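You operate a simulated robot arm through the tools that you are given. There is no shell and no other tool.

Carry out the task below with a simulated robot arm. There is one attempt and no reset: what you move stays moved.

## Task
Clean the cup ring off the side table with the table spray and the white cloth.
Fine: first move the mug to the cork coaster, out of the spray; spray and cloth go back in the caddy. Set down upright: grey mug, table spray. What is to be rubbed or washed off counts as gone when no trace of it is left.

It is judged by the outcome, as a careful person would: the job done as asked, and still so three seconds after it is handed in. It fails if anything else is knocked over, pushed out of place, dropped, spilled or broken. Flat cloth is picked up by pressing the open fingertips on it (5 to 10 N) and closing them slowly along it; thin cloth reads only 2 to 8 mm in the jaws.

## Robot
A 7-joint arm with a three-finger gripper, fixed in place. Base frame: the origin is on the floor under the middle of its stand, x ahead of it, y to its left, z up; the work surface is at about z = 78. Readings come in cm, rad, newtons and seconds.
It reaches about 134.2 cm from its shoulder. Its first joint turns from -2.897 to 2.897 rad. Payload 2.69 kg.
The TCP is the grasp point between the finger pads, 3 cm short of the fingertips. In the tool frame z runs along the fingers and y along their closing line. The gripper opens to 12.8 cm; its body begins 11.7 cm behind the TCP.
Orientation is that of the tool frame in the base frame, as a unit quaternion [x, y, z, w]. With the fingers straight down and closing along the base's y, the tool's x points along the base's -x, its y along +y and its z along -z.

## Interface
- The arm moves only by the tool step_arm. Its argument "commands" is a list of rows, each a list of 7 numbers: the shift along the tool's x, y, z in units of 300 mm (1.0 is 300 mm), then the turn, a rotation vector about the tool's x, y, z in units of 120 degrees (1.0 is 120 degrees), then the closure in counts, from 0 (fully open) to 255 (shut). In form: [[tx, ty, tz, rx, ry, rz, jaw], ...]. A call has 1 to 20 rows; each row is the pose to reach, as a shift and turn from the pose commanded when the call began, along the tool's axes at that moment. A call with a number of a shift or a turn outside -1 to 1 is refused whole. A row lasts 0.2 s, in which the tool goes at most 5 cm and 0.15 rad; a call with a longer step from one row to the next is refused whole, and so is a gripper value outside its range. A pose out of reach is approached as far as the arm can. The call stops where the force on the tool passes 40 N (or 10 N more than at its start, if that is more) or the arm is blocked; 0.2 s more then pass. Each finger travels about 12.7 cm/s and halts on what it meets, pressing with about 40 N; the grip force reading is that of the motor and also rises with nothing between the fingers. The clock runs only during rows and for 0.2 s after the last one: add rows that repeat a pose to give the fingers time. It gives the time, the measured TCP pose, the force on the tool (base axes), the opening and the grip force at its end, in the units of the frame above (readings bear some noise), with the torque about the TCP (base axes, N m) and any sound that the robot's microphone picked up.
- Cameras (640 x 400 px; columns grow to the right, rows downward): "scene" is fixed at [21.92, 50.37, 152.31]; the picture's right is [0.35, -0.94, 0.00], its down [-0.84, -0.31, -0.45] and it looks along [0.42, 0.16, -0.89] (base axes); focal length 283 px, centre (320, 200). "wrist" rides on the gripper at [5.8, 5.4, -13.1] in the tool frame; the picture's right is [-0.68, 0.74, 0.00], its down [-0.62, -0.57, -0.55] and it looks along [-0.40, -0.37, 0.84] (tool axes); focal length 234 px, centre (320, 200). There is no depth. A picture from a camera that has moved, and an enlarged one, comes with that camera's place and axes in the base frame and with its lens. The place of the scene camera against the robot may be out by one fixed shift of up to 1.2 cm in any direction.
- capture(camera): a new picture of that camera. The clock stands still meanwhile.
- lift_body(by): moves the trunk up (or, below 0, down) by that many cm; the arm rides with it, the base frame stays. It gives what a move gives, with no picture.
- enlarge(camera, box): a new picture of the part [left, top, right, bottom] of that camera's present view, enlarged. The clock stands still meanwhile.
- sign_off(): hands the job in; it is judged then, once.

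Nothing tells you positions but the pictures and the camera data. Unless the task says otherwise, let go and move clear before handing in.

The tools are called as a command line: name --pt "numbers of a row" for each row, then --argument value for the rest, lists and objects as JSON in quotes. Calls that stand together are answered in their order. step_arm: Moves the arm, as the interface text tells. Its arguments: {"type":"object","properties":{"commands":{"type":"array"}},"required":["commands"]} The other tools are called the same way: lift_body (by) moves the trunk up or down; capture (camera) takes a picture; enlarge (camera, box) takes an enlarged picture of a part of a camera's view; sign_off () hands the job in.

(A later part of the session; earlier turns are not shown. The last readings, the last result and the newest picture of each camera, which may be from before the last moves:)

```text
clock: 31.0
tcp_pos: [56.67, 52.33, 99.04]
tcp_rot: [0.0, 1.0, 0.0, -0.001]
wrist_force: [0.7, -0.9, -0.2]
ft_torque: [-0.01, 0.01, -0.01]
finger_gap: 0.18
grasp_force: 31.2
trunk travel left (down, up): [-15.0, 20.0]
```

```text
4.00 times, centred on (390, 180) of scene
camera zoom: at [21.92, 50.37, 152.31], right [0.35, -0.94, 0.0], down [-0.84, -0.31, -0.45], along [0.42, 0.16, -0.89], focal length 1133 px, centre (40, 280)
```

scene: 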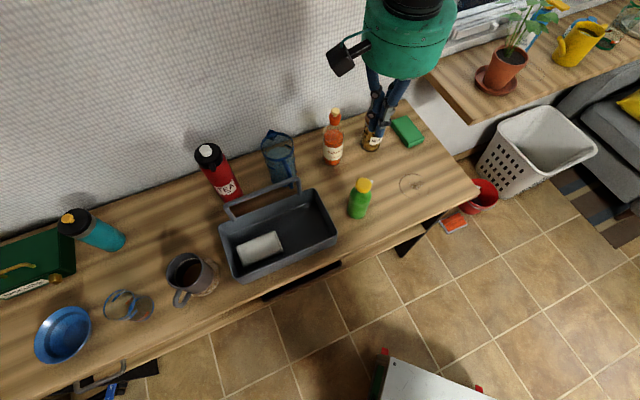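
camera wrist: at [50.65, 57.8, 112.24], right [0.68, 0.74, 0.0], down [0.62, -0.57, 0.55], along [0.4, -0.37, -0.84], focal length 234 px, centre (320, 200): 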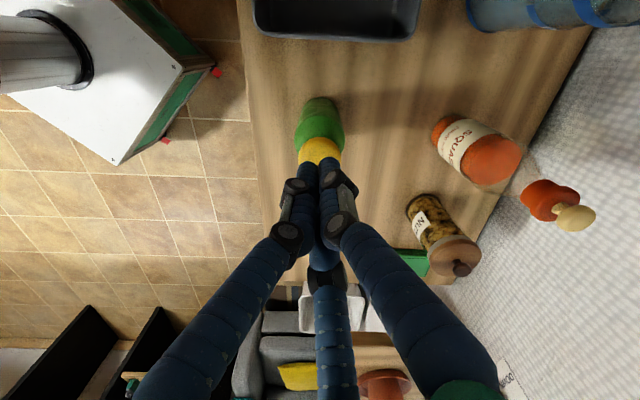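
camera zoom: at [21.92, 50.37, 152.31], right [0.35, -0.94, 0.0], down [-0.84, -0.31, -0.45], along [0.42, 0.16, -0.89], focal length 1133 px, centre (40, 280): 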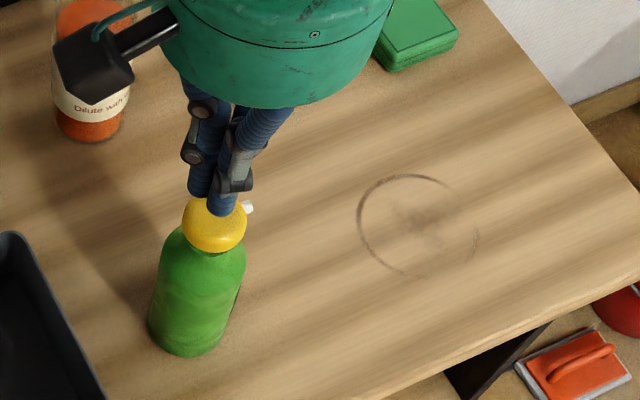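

The fingertips are right over the button. I'll press down in small steps and watch the force and the sound.

step_arm --pt "0.002 -0.002 0.015 0 0 0 255" --pt "0.003 -0.002 0.03 0 0 0 255" --pt "0.003 -0.002 0.045 0 0 0 255" --pt "0.003 -0.002 0.055 0 0 0 255" --pt "0.003 -0.002 0.065 0 0 0 255"

```text
clock: 32.2
tcp_pos: [56.57, 52.19, 97.1]
tcp_rot: [0.0, 1.0, 0.0, -0.001]
wrist_force: [-0.3, 0.7, 0.2]
ft_torque: [0.01, 0.02, -0.01]
finger_gap: 0.2
grasp_force: 31.3
trunk travel left (down, up): [-15.0, 20.0]
```

There is no contact yet with the tips at z = 94.1. I'll keep pressing down in small steps.

step_arm --pt "0 0 0.01 0 0 0 255" --pt "0 0 0.02 0 0 0 255" --pt "0 0 0.03 0 0 0 255" --pt "0 0 0.035 0 0 0 255"

```text
clock: 33.2
tcp_pos: [56.4, 51.99, 96.1]
tcp_rot: [0.001, 1.0, -0.001, 0.0]
wrist_force: [1.1, -0.7, 0.7]
ft_torque: [-0.03, 0.02, -0.02]
finger_gap: 0.2
grasp_force: 31.4
trunk travel left (down, up): [-15.0, 20.0]
```

Still no contact with the tips at about z = 93.1. I'll look before going on.

enlarge --camera "scene" --box '[330, 160, 400, 230]'

enlarge --camera "wrist" --box '[270, 90, 380, 200]'

```text
5.71 times, centred on (365, 195) of scene
camera zoom: at [21.92, 50.37, 152.31], right [0.35, -0.94, 0.0], down [-0.84, -0.31, -0.45], along [0.42, 0.16, -0.89], focal length 1618 px, centre (63, 229)
```

zoom: 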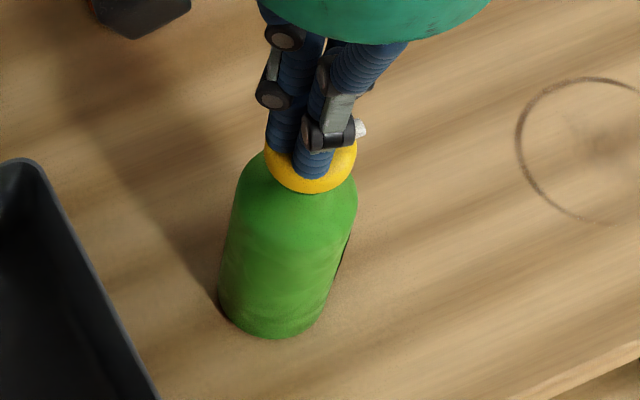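

```text
3.64 times, centred on (325, 145) of wrist
camera zoom: at [50.51, 57.72, 109.21], right [0.68, 0.74, 0.0], down [0.62, -0.57, 0.55], along [0.4, -0.37, -0.84], focal length 852 px, centre (302, 400)
```

zoom: 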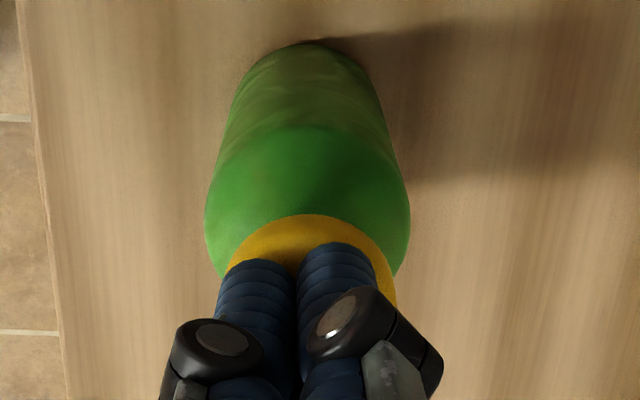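

The tips are centred over the button and very close to it. I'll continue downward in 2 mm steps.

step_arm --pt "-0.004 0.006 0.007 0 0 0 255" --pt "-0.004 0.006 0.014 0 0 0 255" --pt "-0.004 0.006 0.021 0 0 0 255" --pt "-0.004 0.006 0.028 0 0 0 255"

```text
clock: 34.2
tcp_pos: [56.65, 52.39, 95.43]
tcp_rot: [0.0, 1.0, 0.001, 0.001]
wrist_force: [-1.1, -2.1, 15.1]
ft_torque: [-0.12, -0.02, 0.0]
finger_gap: 0.61
grasp_force: 31.4
trunk travel left (down, up): [-15.0, 20.0]
heard: click
```

I felt 15 N and heard a click, so the button moved. I'll look at the table and the bottle to see what came out.

enlarge --camera "scene" --box '[330, 150, 470, 230]'

capture --camera "wrist"

```text
4.57 times, centred on (400, 190) of scene
camera zoom: at [21.92, 50.37, 152.31], right [0.35, -0.94, 0.0], down [-0.84, -0.31, -0.45], along [0.42, 0.16, -0.89], focal length 1295 px, centre (-46, 246)
```

zoom: 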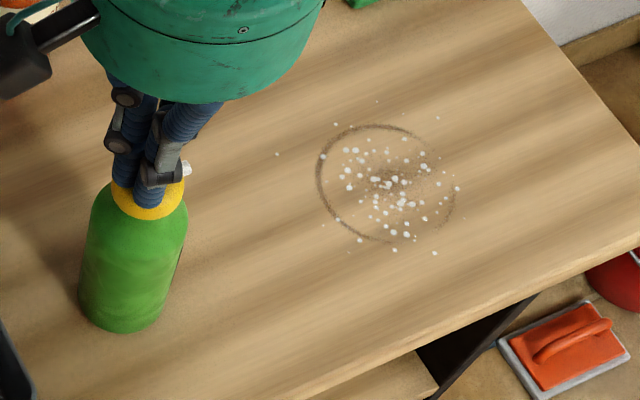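

```text
taken
camera wrist: at [50.62, 57.91, 108.57], right [0.68, 0.74, 0.0], down [0.61, -0.57, 0.55], along [0.41, -0.37, -0.84], focal length 234 px, centre (320, 200)
```

wrist: 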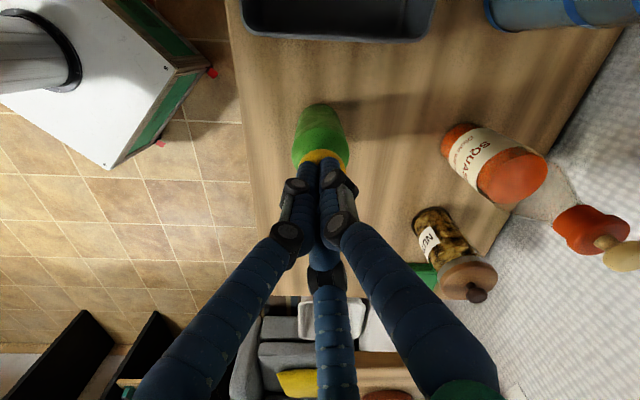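

The spray landed right on the ring as white drops. I'll let the button up and press once more for full cover of the ring's edge.

step_arm --pt "0 0 -0.01 0 0 0 255" --pt "0 0 -0.03 0 0 0 255" --pt "0 0 -0.045 0 0 0 255" --pt "0 0 -0.045 0 0 0 255"

step_arm --pt "0 0 0.01 0 0 0 255" --pt "0 0 0.025 0 0 0 255" --pt "0 0 0.035 0 0 0 255" --pt "0 0 0.042 0 0 0 255" --pt "0 0 0.047 0 0 0 255"

enlarge --camera "scene" --box '[330, 150, 470, 230]'

```text
clock: 35.2
tcp_pos: [56.56, 52.41, 96.67]
tcp_rot: [0.0, 1.0, 0.0, 0.0]
wrist_force: [-0.6, 0.0, -0.2]
ft_torque: [0.04, -0.02, 0.03]
finger_gap: 0.22
grasp_force: 31.1
trunk travel left (down, up): [-15.0, 20.0]
```

```text
clock: 36.4
tcp_pos: [56.67, 52.4, 95.38]
tcp_rot: [0.0, 1.0, 0.001, 0.001]
wrist_force: [-1.1, -1.1, 16.5]
ft_torque: [-0.09, 0.03, 0.0]
finger_gap: 0.61
grasp_force: 31.1
trunk travel left (down, up): [-15.0, 20.0]
heard: click
```

```text
4.57 times, centred on (400, 190) of scene
camera zoom: at [21.92, 50.37, 152.31], right [0.35, -0.94, 0.0], down [-0.84, -0.31, -0.45], along [0.42, 0.16, -0.89], focal length 1295 px, centre (-46, 246)
```

zoom: 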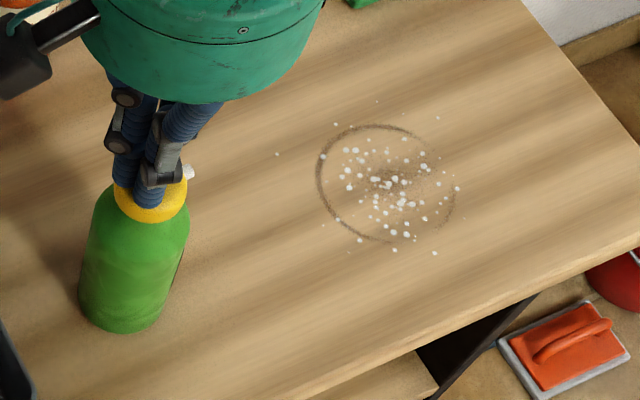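

The drops look the same, so one press had already wetted the whole mark. I'll rise off the button and move over the caddy to look at the white cloth from above.

step_arm --pt "0 0 -0.05 0 0 0 255" --pt "0 0 -0.17 0 0 0 255" --pt "0 0 -0.33 0 0 0 255" --pt "0 0 -0.49 0 0 0 255" --pt "0 0 -0.65 0 0 0 255" --pt "0.08 0.08 -0.65 0 0 0 200" --pt "0.16 0.16 -0.65 0 0 0 150" --pt "0.25 0.25 -0.65 0 0 0 100" --pt "0.34 0.34 -0.65 0 0 0 60" --pt "0.42 0.42 -0.65 0 0 0 0" --pt "0.42 0.42 -0.65 0 0 0 0" --pt "0.42 0.42 -0.65 0 0 0 0"

capture --camera "wrist"

capture --camera "scene"

```text
clock: 39.0
tcp_pos: [44.13, 64.83, 114.59]
tcp_rot: [0.001, 1.0, 0.001, 0.001]
wrist_force: [0.0, 0.1, -0.2]
ft_torque: [0.01, 0.03, 0.01]
finger_gap: 12.82
grasp_force: 0.0
trunk travel left (down, up): [-15.0, 20.0]
```

```text
taken
camera wrist: at [38.12, 70.42, 127.82], right [0.68, 0.74, 0.0], down [0.62, -0.57, 0.55], along [0.4, -0.37, -0.84], focal length 234 px, centre (320, 200)
```

wrist: 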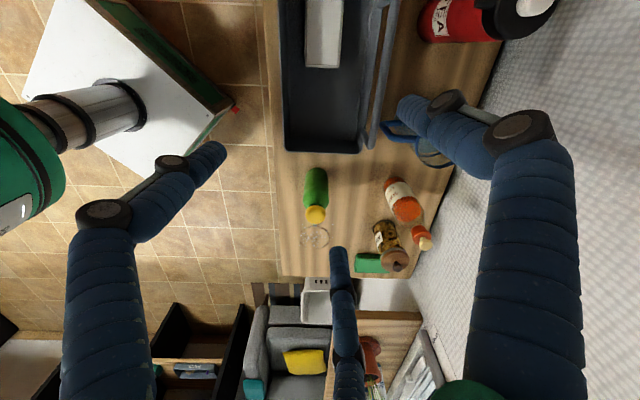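

```text
taken
```

scene: 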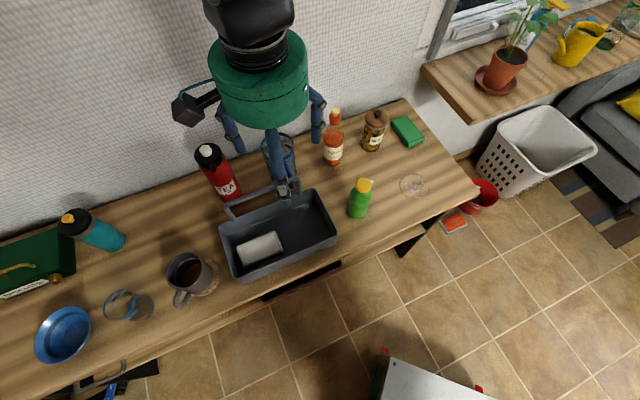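

The cloth is only half in view. I'll shift back along the table to see the whole caddy.

step_arm --pt "0.1 0.1 0 0 0 0 0" --pt "0.2 0.2 0 0 0 0 0" --pt "0.22 0.22 0 0 0 0 0" --pt "0.22 0.22 0 0 0 0 0"

capture --camera "wrist"

enlarge --camera "wrist" --box '[260, 0, 400, 110]'

```text
clock: 40.0
tcp_pos: [37.39, 71.67, 114.72]
tcp_rot: [0.0, 1.0, 0.0, 0.0]
wrist_force: [0.1, 0.3, -0.5]
ft_torque: [0.02, 0.05, 0.0]
finger_gap: 12.79
grasp_force: 0.0
trunk travel left (down, up): [-15.0, 20.0]
```

```text
taken
camera wrist: at [31.5, 77.13, 127.78], right [0.68, 0.74, 0.0], down [0.62, -0.57, 0.55], along [0.4, -0.37, -0.84], focal length 234 px, centre (320, 200)
```

wrist: 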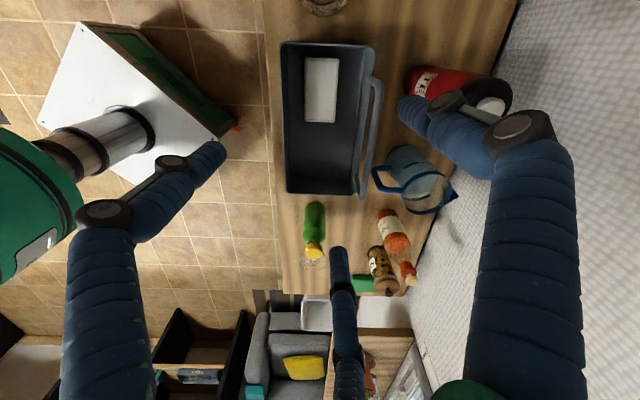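

```text
3.64 times, centred on (330, 55) of wrist
camera zoom: at [31.5, 77.13, 127.78], right [0.68, 0.74, 0.0], down [0.62, -0.57, 0.55], along [0.4, -0.37, -0.84], focal length 852 px, centre (284, 727)
```

zoom: 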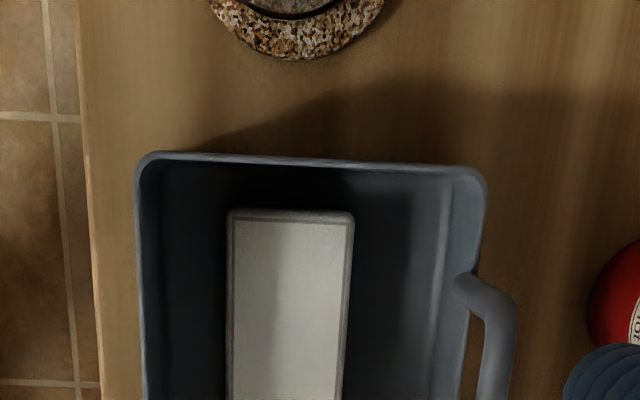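

Now the caddy and cloth are seen from straight above. I'll enlarge the whole caddy.

enlarge --camera "wrist" --box '[250, 35, 420, 205]'

enlarge --camera "wrist" --box '[280, 50, 370, 130]'

```text
2.35 times, centred on (335, 120) of wrist
camera zoom: at [31.5, 77.13, 127.78], right [0.68, 0.74, 0.0], down [0.62, -0.57, 0.55], along [0.4, -0.37, -0.84], focal length 551 px, centre (285, 388)
```

zoom: 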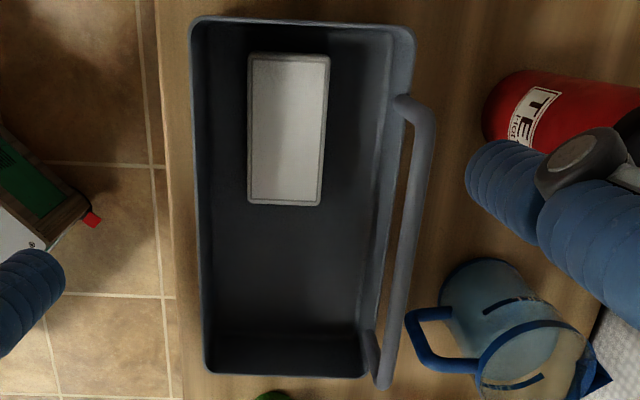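

```text
5.00 times, centred on (325, 90) of wrist
camera zoom: at [31.5, 77.13, 127.78], right [0.68, 0.74, 0.0], down [0.62, -0.57, 0.55], along [0.4, -0.37, -0.84], focal length 1171 px, centre (295, 750)
```

zoom: 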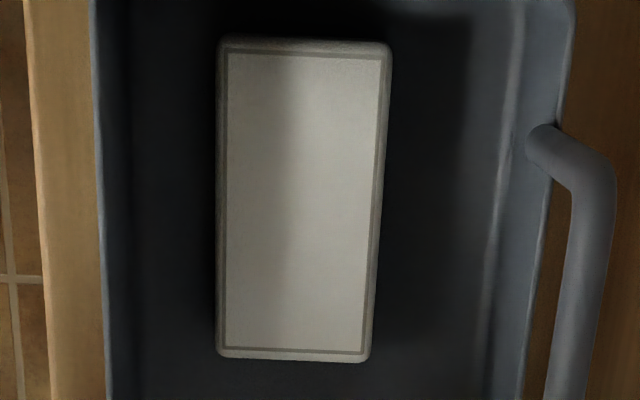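

The cloth is a folded white pad about 11 × 6 cm centred near (36.5, 72.5), with room around it; the handle bar lies 8 cm behind at about z = 94. I'll turn so the single finger lies along the cloth's long axis, set the fingers to about 5 cm and come down over it.

step_arm --pt "0.007 0.005 0 0 0 -0.05 60" --pt "0.014 0.01 0.03 0 0 -0.11 120" --pt "0.02 0.015 0.08 0 0 -0.17 155" --pt "0.027 0.02 0.15 0 0 -0.23 155" --pt "0.032 0.022 0.25 0 0 -0.29 155" --pt "0.035 0.023 0.37 0 0 -0.34 155" --pt "0.035 0.023 0.5 0 0 -0.375 155" --pt "0.035 0.023 0.62 0 0 -0.375 155" --pt "0.035 0.023 0.72 0 0 -0.375 155" --pt "0.035 0.023 0.78 0 0 -0.375 155" --pt "0.035 0.023 0.78 0 0 -0.375 155"

capture --camera "wrist"

enlarge --camera "scene" --box '[180, 130, 360, 290]'

```text
clock: 42.4
tcp_pos: [36.41, 72.17, 91.22]
tcp_rot: [-0.383, 0.924, -0.001, -0.001]
wrist_force: [-0.2, 0.7, 0.1]
ft_torque: [0.0, -0.02, 0.03]
finger_gap: 5.03
grasp_force: 0.1
trunk travel left (down, up): [-15.0, 20.0]
```

```text
taken
camera wrist: at [28.38, 72.13, 104.38], right [-0.04, 1.0, 0.0], down [0.84, 0.04, 0.55], along [0.55, 0.02, -0.84], focal length 234 px, centre (320, 200)
```

wrist: 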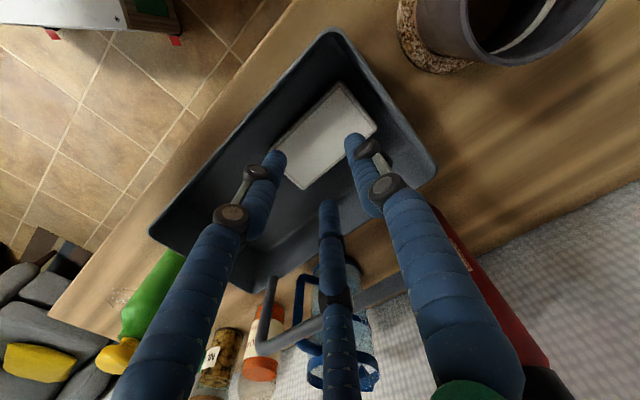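

```text
2.50 times, centred on (270, 210) of scene
camera zoom: at [21.92, 50.37, 152.31], right [0.35, -0.94, 0.0], down [-0.84, -0.31, -0.45], along [0.42, 0.16, -0.89], focal length 708 px, centre (445, 175)
```

zoom: 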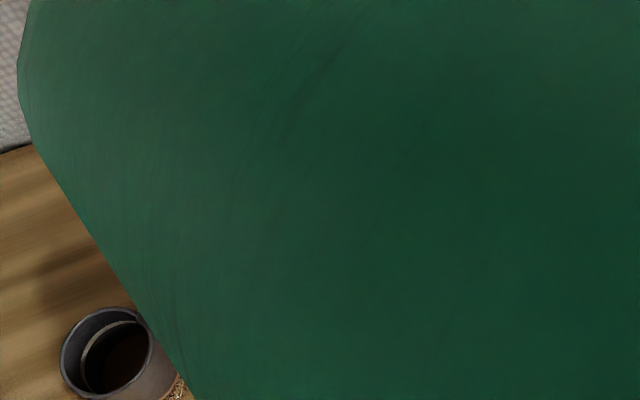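

The fingers are centred over the cloth with the single finger toward the coaster end. I'll lower slowly and watch for contact.

step_arm --pt "0 0 0.06 0 0 0 155" --pt "0 0 0.12 0 0 0 155" --pt "0 0 0.17 0 0 0 155" --pt "0 0 0.19 0 0 0 155" --pt "0 0 0.2 0 0 0 155"

```text
clock: 43.6
tcp_pos: [36.39, 72.32, 85.18]
tcp_rot: [-0.383, 0.924, 0.0, -0.001]
wrist_force: [-0.2, -0.6, -0.4]
ft_torque: [0.0, 0.01, -0.02]
finger_gap: 5.03
grasp_force: 0.0
trunk travel left (down, up): [-15.0, 20.0]
```

capture --camera "wrist"

step_arm --pt "0 0 0.01 0 0 0 155" --pt "0 0 0.02 0 0 0 155" --pt "0 0 0.03 0 0 0 155"

```text
taken
camera wrist: at [28.33, 72.11, 98.4], right [-0.04, 1.0, 0.0], down [0.84, 0.04, 0.55], along [0.55, 0.02, -0.84], focal length 234 px, centre (320, 200)
```

wrist: 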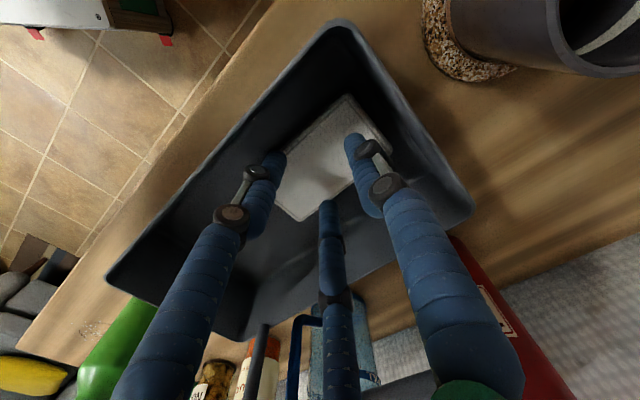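

```text
clock: 44.4
tcp_pos: [36.54, 72.27, 84.39]
tcp_rot: [-0.383, 0.924, -0.001, -0.001]
wrist_force: [0.1, 0.3, 0.0]
ft_torque: [0.01, 0.01, -0.01]
finger_gap: 5.01
grasp_force: 0.0
trunk travel left (down, up): [-15.0, 20.0]
```

I now begin my reply: no contact yet with the tips at z = 81.4. I'll keep lowering in small steps.

step_arm --pt "0 0 0.008 0 0 0 155" --pt "0 0 0.016 0 0 0 155" --pt "0 0 0.024 0 0 0 155"

```text
clock: 45.2
tcp_pos: [36.36, 72.28, 83.87]
tcp_rot: [-0.383, 0.924, 0.001, 0.001]
wrist_force: [-1.7, -1.7, 8.3]
ft_torque: [0.02, 0.04, 0.01]
finger_gap: 5.0
grasp_force: 0.0
trunk travel left (down, up): [-15.0, 20.0]
```

The fingertips press on the cloth with 8 N. I'll close them slowly along it.

step_arm --pt "0 0 0 0 0 0 160" --pt "0 0 0 0 0 0 165" --pt "0 0 0 0 0 0 170" --pt "0 0 0 0 0 0 175" --pt "0 0 0 0 0 0 180" --pt "0 0 0 0 0 0 185" --pt "0 0 0 0 0 0 190" --pt "0 0 0 0 0 0 195"

capture --camera "wrist"

```text
clock: 47.0
tcp_pos: [36.31, 72.23, 83.8]
tcp_rot: [-0.383, 0.924, 0.0, 0.001]
wrist_force: [1.5, 0.5, 15.2]
ft_torque: [0.02, -0.04, 0.02]
finger_gap: 3.01
grasp_force: 0.1
trunk travel left (down, up): [-15.0, 20.0]
```

```text
taken
camera wrist: at [28.33, 72.08, 96.87], right [-0.04, 1.0, 0.0], down [0.84, 0.03, 0.55], along [0.55, 0.02, -0.84], focal length 234 px, centre (320, 200)
```

wrist: 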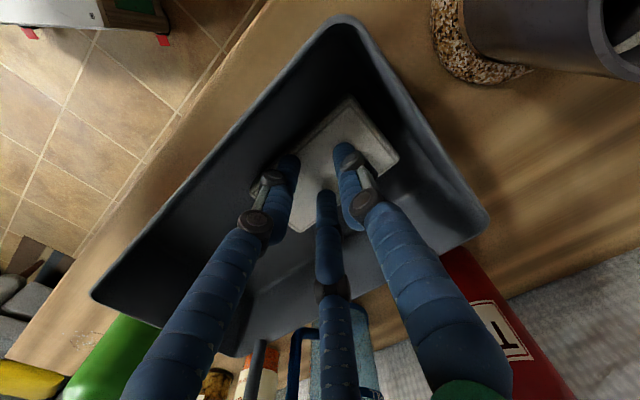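

The fingers are at 3 cm and the force has grown to 15 N, so I'll ease up about 1.5 mm and go on closing slowly.

step_arm --pt "0 0 -0.004 0 0 0 197" --pt "0 0 -0.005 0 0 0 200" --pt "0 0 -0.005 0 0 0 205" --pt "0 0 -0.005 0 0 0 210" --pt "0 0 -0.006 0 0 0 215"

```text
clock: 48.2
tcp_pos: [36.34, 72.35, 83.76]
tcp_rot: [-0.384, 0.924, 0.0, 0.0]
wrist_force: [0.5, -0.8, -1.0]
ft_torque: [-0.01, -0.01, -0.02]
finger_gap: 1.99
grasp_force: 0.1
trunk travel left (down, up): [-15.0, 20.0]
```

Contact was lost, so I'll lower by 1 mm to regain a light press and continue closing.

step_arm --pt "0 0 0.002 0 0 0 215" --pt "0 0 0.003 0 0 0 215"

```text
clock: 48.8
tcp_pos: [36.33, 72.22, 83.73]
tcp_rot: [-0.382, 0.924, 0.0, 0.001]
wrist_force: [0.2, -0.3, 0.6]
ft_torque: [0.0, 0.01, -0.04]
finger_gap: 1.99
grasp_force: 0.0
trunk travel left (down, up): [-15.0, 20.0]
```

enlarge --camera "wrist" --box '[240, 80, 420, 240]'

step_arm --pt "0 0 0.003 0 0 0 215" --pt "0 0 0.004 0 0 0 215"

```text
2.50 times, centred on (330, 160) of wrist
camera zoom: at [28.32, 72.13, 96.88], right [-0.04, 1.0, 0.0], down [0.84, 0.04, 0.55], along [0.55, 0.02, -0.84], focal length 585 px, centre (295, 300)
```

zoom: 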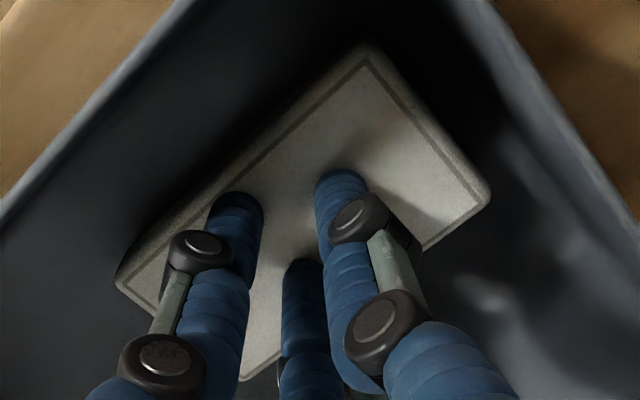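

```text
clock: 49.4
tcp_pos: [36.39, 72.18, 83.8]
tcp_rot: [-0.382, 0.924, 0.0, 0.0]
wrist_force: [-1.0, -1.9, 5.3]
ft_torque: [-0.08, 0.06, 0.02]
finger_gap: 1.97
grasp_force: 0.1
trunk travel left (down, up): [-15.0, 20.0]
```

The press is back at 5 N. I'll close the rest of the way slowly.

step_arm --pt "0 0 0 0 0 0 220" --pt "0 0 0 0 0 0 225" --pt "0 0 0 0 0 0 230" --pt "0 0 0 0 0 0 235" --pt "0 0 0 0 0 0 240" --pt "0 0 0 0 0 0 245" --pt "0 0 0 0 0 0 250" --pt "0 0 0 0 0 0 255" --pt "0 0 0 0 0 0 255"

enlarge --camera "wrist" --box '[240, 80, 420, 240]'

```text
clock: 51.4
tcp_pos: [36.45, 72.37, 83.61]
tcp_rot: [-0.382, 0.924, 0.0, 0.0]
wrist_force: [-1.2, -1.2, -0.7]
ft_torque: [-0.02, 0.04, 0.0]
finger_gap: 0.21
grasp_force: 31.8
trunk travel left (down, up): [-15.0, 20.0]
```

```text
2.50 times, centred on (330, 160) of wrist
camera zoom: at [28.33, 72.14, 96.77], right [-0.04, 1.0, 0.0], down [0.84, 0.03, 0.55], along [0.55, 0.02, -0.84], focal length 585 px, centre (295, 300)
```

zoom: 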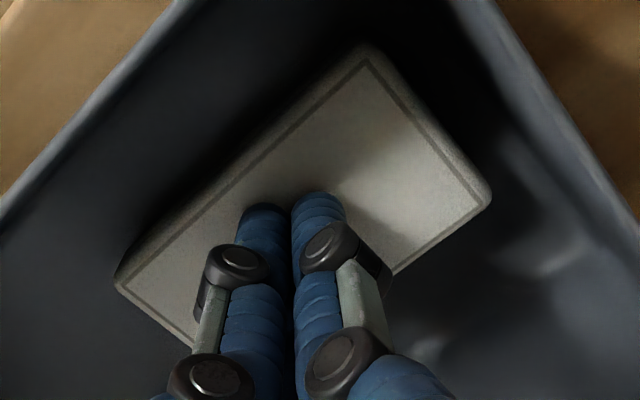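

The fingers met each other with nothing between them: the cloth is a firm folded pad about 1.5 cm thick, with its top at z ≈ 80.8. I'll instead hold it by its long sides; I'll rise, turn so the single finger faces the back of the caddy, and open to about 10.5 cm.

step_arm --pt "0 0 -0.1 0 0 0 255" --pt "0 0 -0.25 0 0 0 255" --pt "0 0 -0.4 0 0 0 200" --pt "0 0 -0.55 0 0 0.06 150" --pt "0 0 -0.65 0 0 0.12 100" --pt "0.01 0 -0.65 0 0 0.19 46" --pt "0.02 0 -0.65 0 0 0.26 46" --pt "0.03 0 -0.65 0 0 0.33 46" --pt "0.04 0 -0.65 0 0 0.4 46" --pt "0.047 0 -0.65 0 0 0.47 46" --pt "0.047 0 -0.65 0 0 0.54 46" --pt "0.047 0 -0.65 0 0 0.61 46" --pt "0.047 0 -0.65 0 0 0.68 46" --pt "0.047 0 -0.65 0 0 0.75 46" --pt "0.047 0 -0.65 0 0 0.75 46"

capture --camera "wrist"

enlarge --camera "wrist" --box '[200, 60, 460, 220]'

```text
clock: 54.6
tcp_pos: [35.42, 71.21, 103.1]
tcp_rot: [0.383, 0.924, 0.0, -0.001]
wrist_force: [0.1, 0.7, 0.4]
ft_torque: [0.0, 0.03, 0.02]
finger_gap: 10.5
grasp_force: 0.2
trunk travel left (down, up): [-15.0, 20.0]
```

```text
taken
camera wrist: at [34.95, 79.38, 116.26], right [1.0, 0.04, 0.0], down [0.03, -0.84, 0.55], along [0.02, -0.55, -0.84], focal length 234 px, centre (320, 200)
```

wrist: 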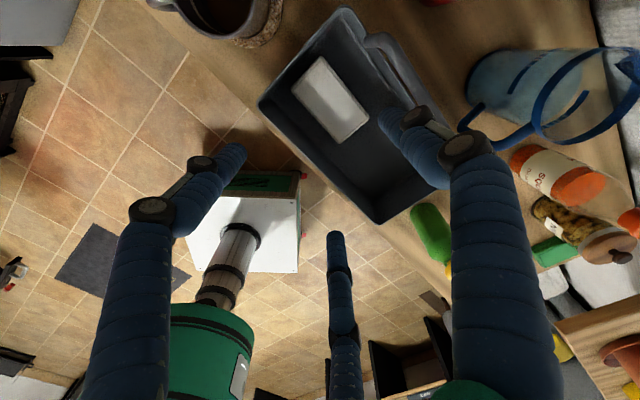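

```text
2.46 times, centred on (330, 140) of wrist
camera zoom: at [34.95, 79.38, 116.26], right [1.0, 0.04, 0.0], down [0.03, -0.84, 0.55], along [0.02, -0.55, -0.84], focal length 576 px, centre (295, 348)
```

zoom: 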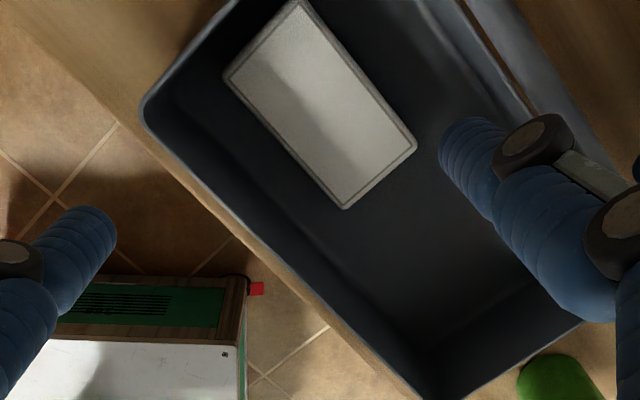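

From this view the cloth's centre is (36.7, 72.5) and there are roughly 3 cm in front of it and 4 cm behind it, enough for the fingers. I'll come down with the opening at about 9.9 cm, stopping just above the cloth.

step_arm --pt "0 0.007 0.05 0 0 0 58" --pt "0 0.014 0.15 0 0 0 58" --pt "0 0.014 0.25 0 0 0 58" --pt "0 0.014 0.35 0 0 0 58" --pt "0 0.014 0.45 0 0 0 58" --pt "0 0.014 0.53 0 0 0 58" --pt "0 0.014 0.58 0 0 0 58" --pt "0 0.014 0.59 0 0 0 58"

capture --camera "wrist"

enlarge --camera "wrist" --box '[220, 90, 420, 230]'

```text
clock: 56.4
tcp_pos: [35.83, 71.54, 85.46]
tcp_rot: [0.383, 0.924, 0.0, 0.001]
wrist_force: [-0.5, -0.4, 0.2]
ft_torque: [-0.03, -0.01, 0.0]
finger_gap: 9.9
grasp_force: 0.0
trunk travel left (down, up): [-15.0, 20.0]
```

```text
taken
camera wrist: at [35.21, 79.7, 98.57], right [1.0, 0.04, 0.0], down [0.03, -0.84, 0.55], along [0.02, -0.55, -0.84], focal length 234 px, centre (320, 200)
```

wrist: 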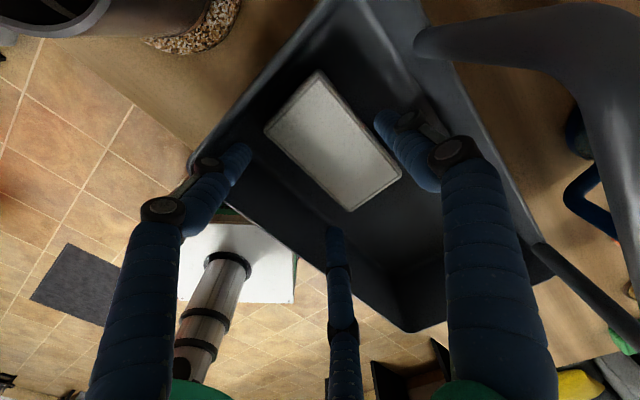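

```text
2.86 times, centred on (320, 160) of wrist
camera zoom: at [35.21, 79.7, 98.57], right [1.0, 0.04, 0.0], down [0.03, -0.84, 0.55], along [0.02, -0.55, -0.84], focal length 669 px, centre (320, 314)
```

zoom: 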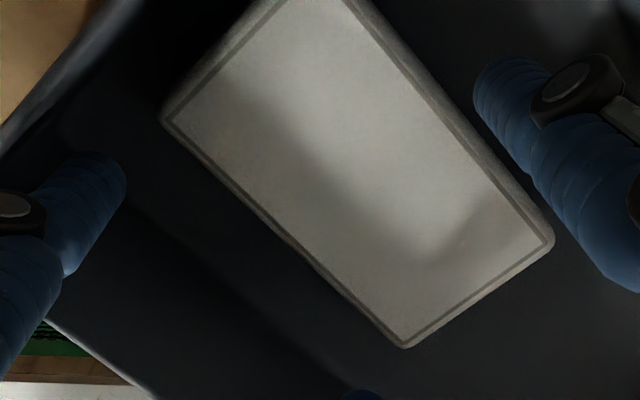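

The cloth lies between the open fingers with about 6 mm clear on each side. I'll go down slowly along its sides, watching the force.

step_arm --pt "0 0 0.025 0 0 0 58" --pt "0 0 0.05 0 0 0 58" --pt "0 0 0.07 0 0 0 58" --pt "0 0 0.085 0 0 0 58" --pt "0 0 0.095 0 0 0 58" --pt "0 0 0.095 0 0 0 58"

enlarge --camera "wrist" --box '[200, 70, 440, 230]'

```text
clock: 57.8
tcp_pos: [35.64, 71.73, 82.56]
tcp_rot: [0.383, 0.924, 0.0, 0.0]
wrist_force: [0.1, 1.0, 0.2]
ft_torque: [0.01, 0.0, -0.03]
finger_gap: 9.88
grasp_force: 0.0
trunk travel left (down, up): [-15.0, 20.0]
```

```text
2.50 times, centred on (320, 150) of wrist
camera zoom: at [35.22, 79.71, 95.75], right [1.0, 0.04, 0.0], down [0.03, -0.84, 0.55], along [0.02, -0.55, -0.84], focal length 585 px, centre (320, 325)
```

zoom: 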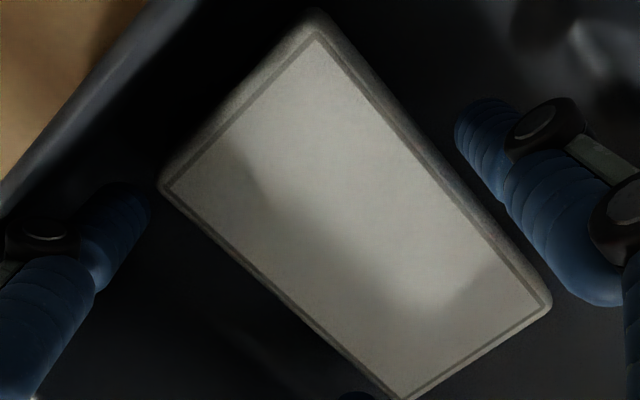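

The tips are at z ≈ 79.6 beside the cloth with no contact. I'll close slowly onto its long sides.

step_arm --pt "0 0 0 0 0 0 63" --pt "0 0 0 0 0 0 68" --pt "0 0 0 0 0 0 73" --pt "0 0 0 0 0 0 78" --pt "0 0 0 0 0 0 83" --pt "0 0 0 0 0 0 88" --pt "0 0 0 0 0 0 93" --pt "0 0 0 0 0 0 98" --pt "0 0 0 0 0 0 104" --pt "0 0 0 0 0 0 110" --pt "0 0 0 0 0 0 110"

capture --camera "wrist"

```text
clock: 60.2
tcp_pos: [35.73, 71.53, 82.62]
tcp_rot: [0.383, 0.924, 0.001, 0.0]
wrist_force: [0.8, 0.0, 4.8]
ft_torque: [0.1, -0.09, -0.01]
finger_gap: 8.58
grasp_force: 40.0
trunk travel left (down, up): [-15.0, 20.0]
```

```text
taken
camera wrist: at [35.22, 79.7, 95.78], right [1.0, 0.04, 0.0], down [0.03, -0.84, 0.55], along [0.02, -0.55, -0.84], focal length 234 px, centre (320, 200)
```

wrist: 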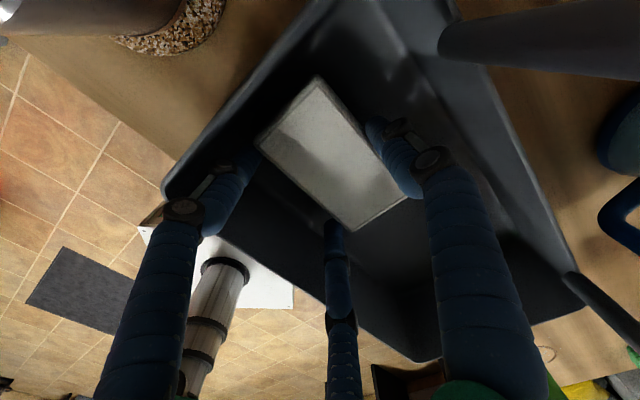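

The cloth is held by its sides at 8.6 cm with 40 N. I'll lift a little and check that it comes along.

step_arm --pt "0 0 -0.02 0 0 0 125" --pt "0 0 -0.05 0 0 0 125" --pt "0 0 -0.1 0 0 0 125" --pt "0 0 -0.16 0 0 0 125" --pt "0 0 -0.22 0 0 0 125" --pt "0 0 -0.3 0 0 0 125" --pt "0 0 -0.38 0 0 0 125" --pt "0 0 -0.46 0 0 0 125" --pt "0 0 -0.55 0 0 0 125" --pt "0 0 -0.64 0 0 0 125" --pt "0 0 -0.7 0 0 0 125" --pt "0 0 -0.7 0 0 0 125"

capture --camera "wrist"

capture --camera "scene"

```text
clock: 62.8
tcp_pos: [35.52, 71.58, 103.5]
tcp_rot: [0.383, 0.924, 0.0, 0.0]
wrist_force: [0.4, -0.4, -0.5]
ft_torque: [0.02, 0.02, -0.02]
finger_gap: 8.57
grasp_force: 40.0
trunk travel left (down, up): [-15.0, 20.0]
```

```text
taken
camera wrist: at [35.15, 79.63, 116.76], right [1.0, 0.04, 0.0], down [0.03, -0.84, 0.55], along [0.02, -0.55, -0.84], focal length 234 px, centre (320, 200)
```

wrist: 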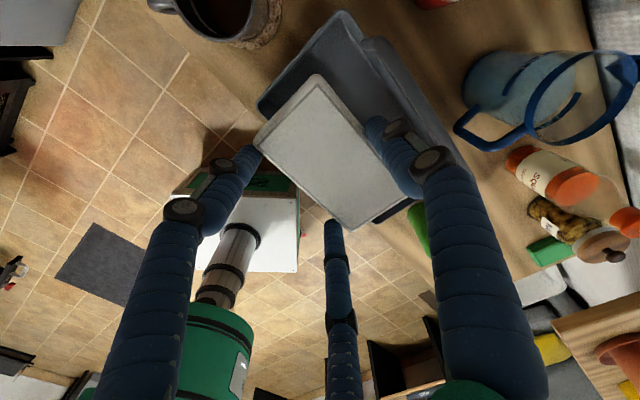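

```text
taken
```

scene: 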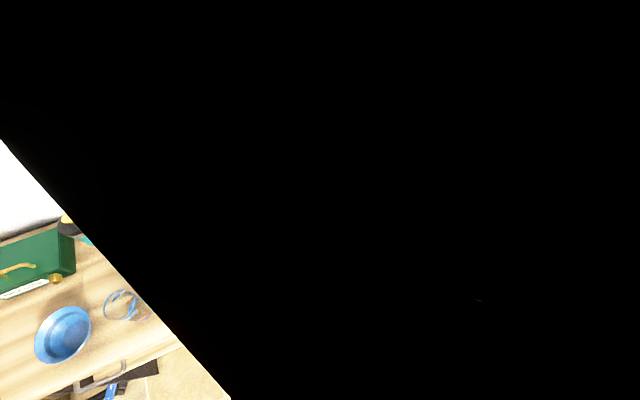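

The cloth came up firmly with the grip. I'll carry it over, higher than the spray bottle, to a spot beside the ring where the wrist camera can see the mark.

step_arm --pt "-0.03 -0.0025 -0.05 0 0 0 125" --pt "-0.1 -0.0083 -0.12 0 0 0 125" --pt "-0.2 -0.0166 -0.16 0 0 0 125" --pt "-0.31 -0.0257 -0.17 0 0 0 125" --pt "-0.42 -0.035 -0.17 0 0 0 125" --pt "-0.54 -0.045 -0.17 0 0 0 125" --pt "-0.66 -0.055 -0.17 0 0 0 125" --pt "-0.78 -0.065 -0.17 0 0 0 125" --pt "-0.8835 -0.0733 -0.17 0 0 0 125" --pt "-0.8835 -0.0733 -0.17 0 0 0 125"

step_arm --pt "-0.08 -0.0066 0 0 0 0 125" --pt "-0.2 -0.0166 0 0 0 0 125" --pt "-0.31 -0.0257 0 0 0 0 125" --pt "-0.42 -0.035 0 0 0 0 125" --pt "-0.54 -0.045 0 0 0 0 125" --pt "-0.66 -0.055 0 0 0 0 125" --pt "-0.78 -0.065 0 0 0 0 125" --pt "-0.85 -0.0705 0 0 0 0 125" --pt "-0.8835 -0.0733 0 0 0 0 125" --pt "-0.8835 -0.0733 0 0 0 0 125"

capture --camera "wrist"

capture --camera "scene"

```text
clock: 65.0
tcp_pos: [52.95, 51.25, 108.52]
tcp_rot: [0.383, 0.924, 0.0, 0.001]
wrist_force: [-0.5, -0.1, -0.6]
ft_torque: [0.05, 0.07, -0.01]
finger_gap: 8.57
grasp_force: 39.6
trunk travel left (down, up): [-15.0, 20.0]
```

```text
clock: 67.2
tcp_pos: [70.1, 30.91, 108.65]
tcp_rot: [0.383, 0.924, 0.0, -0.001]
wrist_force: [0.0, 0.0, 0.0]
ft_torque: [-0.01, 0.02, -0.01]
finger_gap: 8.58
grasp_force: 39.0
trunk travel left (down, up): [-15.0, 20.0]
```

```text
taken
camera wrist: at [69.6, 39.04, 121.86], right [1.0, 0.04, 0.0], down [0.04, -0.84, 0.55], along [0.02, -0.55, -0.84], focal length 234 px, centre (320, 200)
```

wrist: 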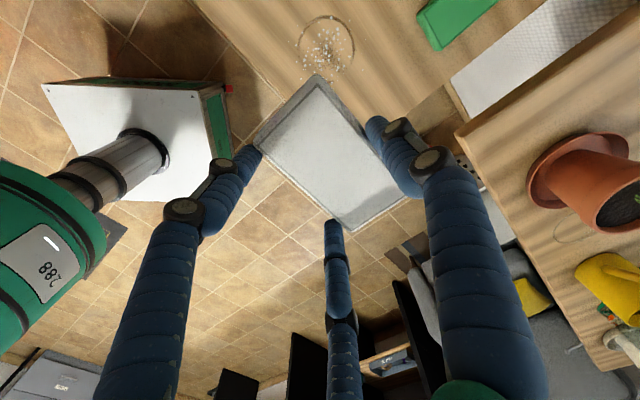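

```text
taken
```

scene: 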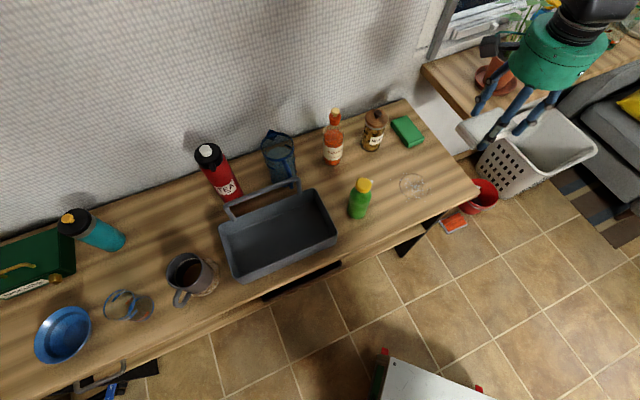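

The ring and its drops show just above the held cloth. I'll enlarge to fix its position and look at the cloth in the grip.

enlarge --camera "wrist" --box '[270, 5, 390, 85]'

enlarge --camera "scene" --box '[430, 0, 620, 170]'

enlarge --camera "scene" --box '[370, 150, 460, 220]'

```text
5.00 times, centred on (330, 45) of wrist
camera zoom: at [69.6, 39.04, 121.86], right [1.0, 0.04, 0.0], down [0.04, -0.84, 0.55], along [0.02, -0.55, -0.84], focal length 1171 px, centre (270, 975)
```

zoom: 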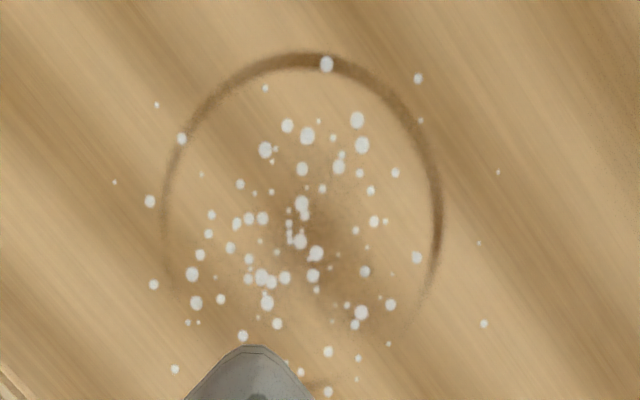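

```text
2.35 times, centred on (525, 85) of scene
camera zoom: at [21.92, 50.37, 152.31], right [0.35, -0.94, 0.0], down [-0.84, -0.31, -0.45], along [0.42, 0.16, -0.89], focal length 666 px, centre (-162, 471)
```

zoom: 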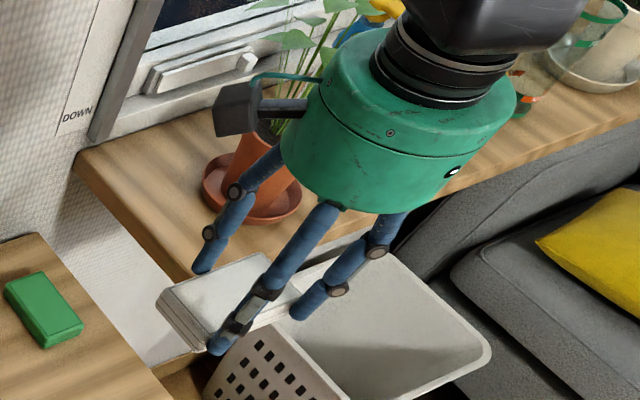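

```text
5.71 times, centred on (415, 185) of scene
camera zoom: at [21.92, 50.37, 152.31], right [0.35, -0.94, 0.0], down [-0.84, -0.31, -0.45], along [0.42, 0.16, -0.89], focal length 1618 px, centre (-223, 286)
```

zoom: 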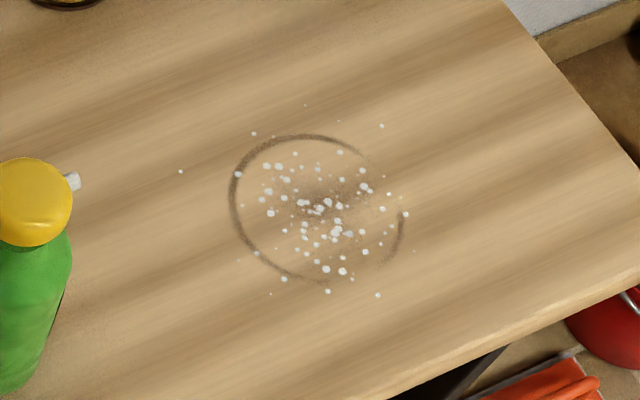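

The ring's centre is at (70.4, 38.7), about 8.7 cm across, with drops scattered a little past it. I'll bring the cloth to the front side of the ring and lower to just above the table.

step_arm --pt "0.06 -0.007 0.03 0 0 0 125" --pt "0.12 -0.014 0.1 0 0 0 125" --pt "0.1767 -0.0212 0.2 0 0 0 125" --pt "0.1767 -0.0212 0.32 0 0 0 125" --pt "0.1767 -0.0212 0.44 0 0 0 125" --pt "0.1767 -0.0212 0.56 0 0 0 125" --pt "0.1767 -0.0212 0.67 0 0 0 125" --pt "0.1767 -0.0212 0.74 0 0 0 125" --pt "0.1767 -0.0212 0.78 0 0 0 125" --pt "0.1767 -0.0212 0.8 0 0 0 125" --pt "0.1767 -0.0212 0.8 0 0 0 125"

capture --camera "wrist"

enlarge --camera "scene" --box '[340, 100, 500, 230]'

```text
clock: 69.6
tcp_pos: [65.83, 34.29, 84.69]
tcp_rot: [0.382, 0.924, 0.0, 0.0]
wrist_force: [0.8, -0.2, -0.3]
ft_torque: [0.0, 0.02, 0.0]
finger_gap: 8.56
grasp_force: 40.4
trunk travel left (down, up): [-15.0, 20.0]
```

```text
taken
camera wrist: at [65.42, 42.31, 97.81], right [1.0, 0.04, 0.0], down [0.03, -0.84, 0.55], along [0.02, -0.55, -0.84], focal length 234 px, centre (320, 200)
```

wrist: 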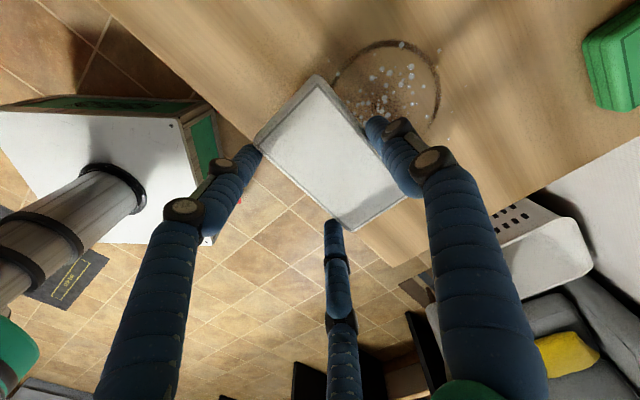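

```text
3.08 times, centred on (420, 165) of scene
camera zoom: at [21.92, 50.37, 152.31], right [0.35, -0.94, 0.0], down [-0.84, -0.31, -0.45], along [0.42, 0.16, -0.89], focal length 872 px, centre (12, 308)
```

zoom: 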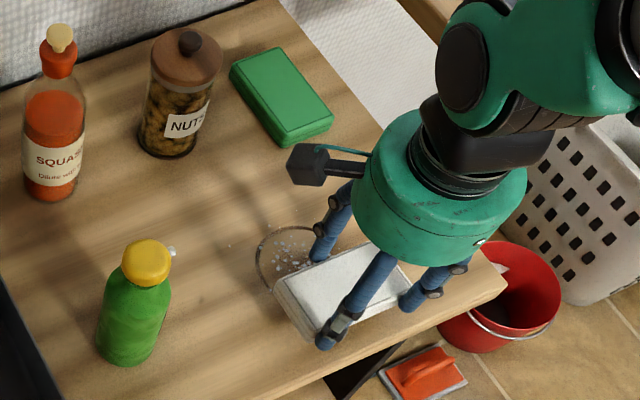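

The cloth hangs level just above the table, in front of the ring. I'll lower until I feel a light press.

step_arm --pt "0 0 0.02 0 0 0 125" --pt "0 0 0.04 0 0 0 125" --pt "0 0 0.06 0 0 0 125" --pt "0 0 0.075 0 0 0 125"

```text
clock: 70.6
tcp_pos: [65.88, 34.24, 82.38]
tcp_rot: [0.383, 0.924, 0.0, 0.0]
wrist_force: [0.2, -0.2, 0.0]
ft_torque: [0.01, 0.02, -0.01]
finger_gap: 8.56
grasp_force: 40.1
trunk travel left (down, up): [-15.0, 20.0]
```

No contact yet at TCP z = 82.4, with the cloth still just off the table. I'll keep lowering in 2–3 mm steps.

step_arm --pt "0 0 0.01 0 0 0 125" --pt "0 0 0.018 0 0 0 125" --pt "0 0 0.025 0 0 0 125"

```text
clock: 71.4
tcp_pos: [66.17, 34.36, 82.15]
tcp_rot: [0.383, 0.924, 0.004, 0.002]
wrist_force: [3.1, 1.8, 10.8]
ft_torque: [0.2, 0.22, -0.09]
finger_gap: 8.58
grasp_force: 39.9
trunk travel left (down, up): [-15.0, 20.0]
stopped in row 3: the force on the tool passed its limit at 43 N (the readings are from after the stop); the commanded pose is now the measured one
```

Contact: the cloth is on the table at TCP z ≈ 82.15 with about 11 N. I'll start rubbing backwards across the ring, gently.

step_arm --pt "0 0.02 0 0 0 0 125" --pt "0 0.05 0 0 0 0 125" --pt "0 0.09 0 0 0 0 125" --pt "0 0.13 0 0 0 0 125"

```text
clock: 72.4
tcp_pos: [68.59, 37.23, 82.11]
tcp_rot: [0.383, 0.924, 0.002, 0.002]
wrist_force: [-5.2, -4.0, 25.4]
ft_torque: [0.04, 0.14, 0.08]
finger_gap: 8.58
grasp_force: 39.9
trunk travel left (down, up): [-15.0, 20.0]
```

The press is 25 N, more than needed, so I'll ease up slightly and continue the stroke to beyond the ring's back edge.

step_arm --pt "0 0.03 -0.002 0 0 0 125" --pt "0 0.07 -0.002 0 0 0 125" --pt "0 0.11 -0.002 0 0 0 125" --pt "0 0.15 -0.002 0 0 0 125" --pt "0 0.19 -0.002 0 0 0 125" --pt "0 0.225 -0.002 0 0 0 125" --pt "0 0.25 -0.002 0 0 0 125"

capture --camera "wrist"

enlarge --camera "scene" --box '[340, 120, 480, 230]'

```text
clock: 74.0
tcp_pos: [74.05, 42.5, 82.19]
tcp_rot: [0.383, 0.924, 0.002, 0.002]
wrist_force: [-2.9, -3.6, 20.9]
ft_torque: [-0.02, 0.11, 0.01]
finger_gap: 8.56
grasp_force: 40.0
trunk travel left (down, up): [-15.0, 20.0]
```

```text
taken
camera wrist: at [73.51, 50.46, 95.34], right [1.0, 0.04, 0.0], down [0.03, -0.84, 0.55], along [0.03, -0.55, -0.84], focal length 234 px, centre (320, 200)
```

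wrist: 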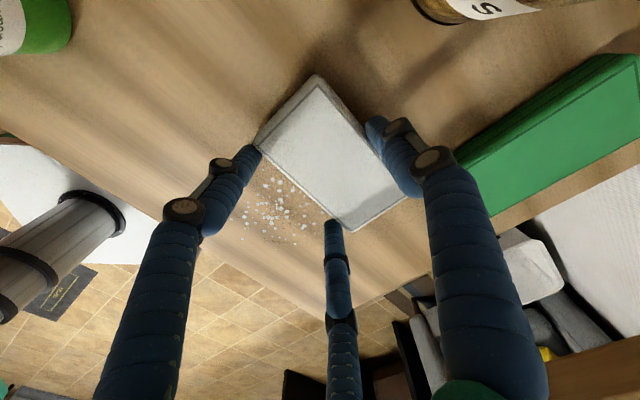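

```text
3.64 times, centred on (410, 175) of scene
camera zoom: at [21.92, 50.37, 152.31], right [0.35, -0.94, 0.0], down [-0.84, -0.31, -0.45], along [0.42, 0.16, -0.89], focal length 1030 px, centre (-7, 291)
```

zoom: 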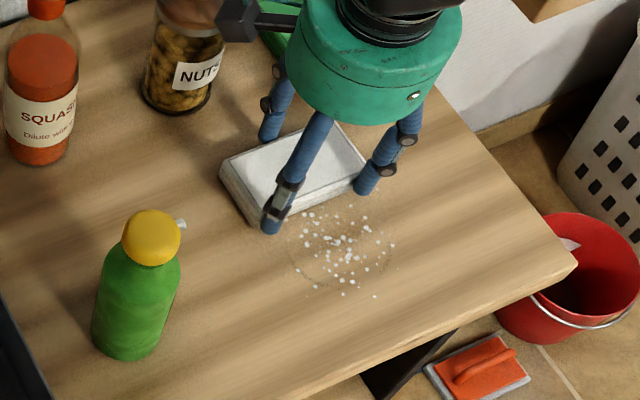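

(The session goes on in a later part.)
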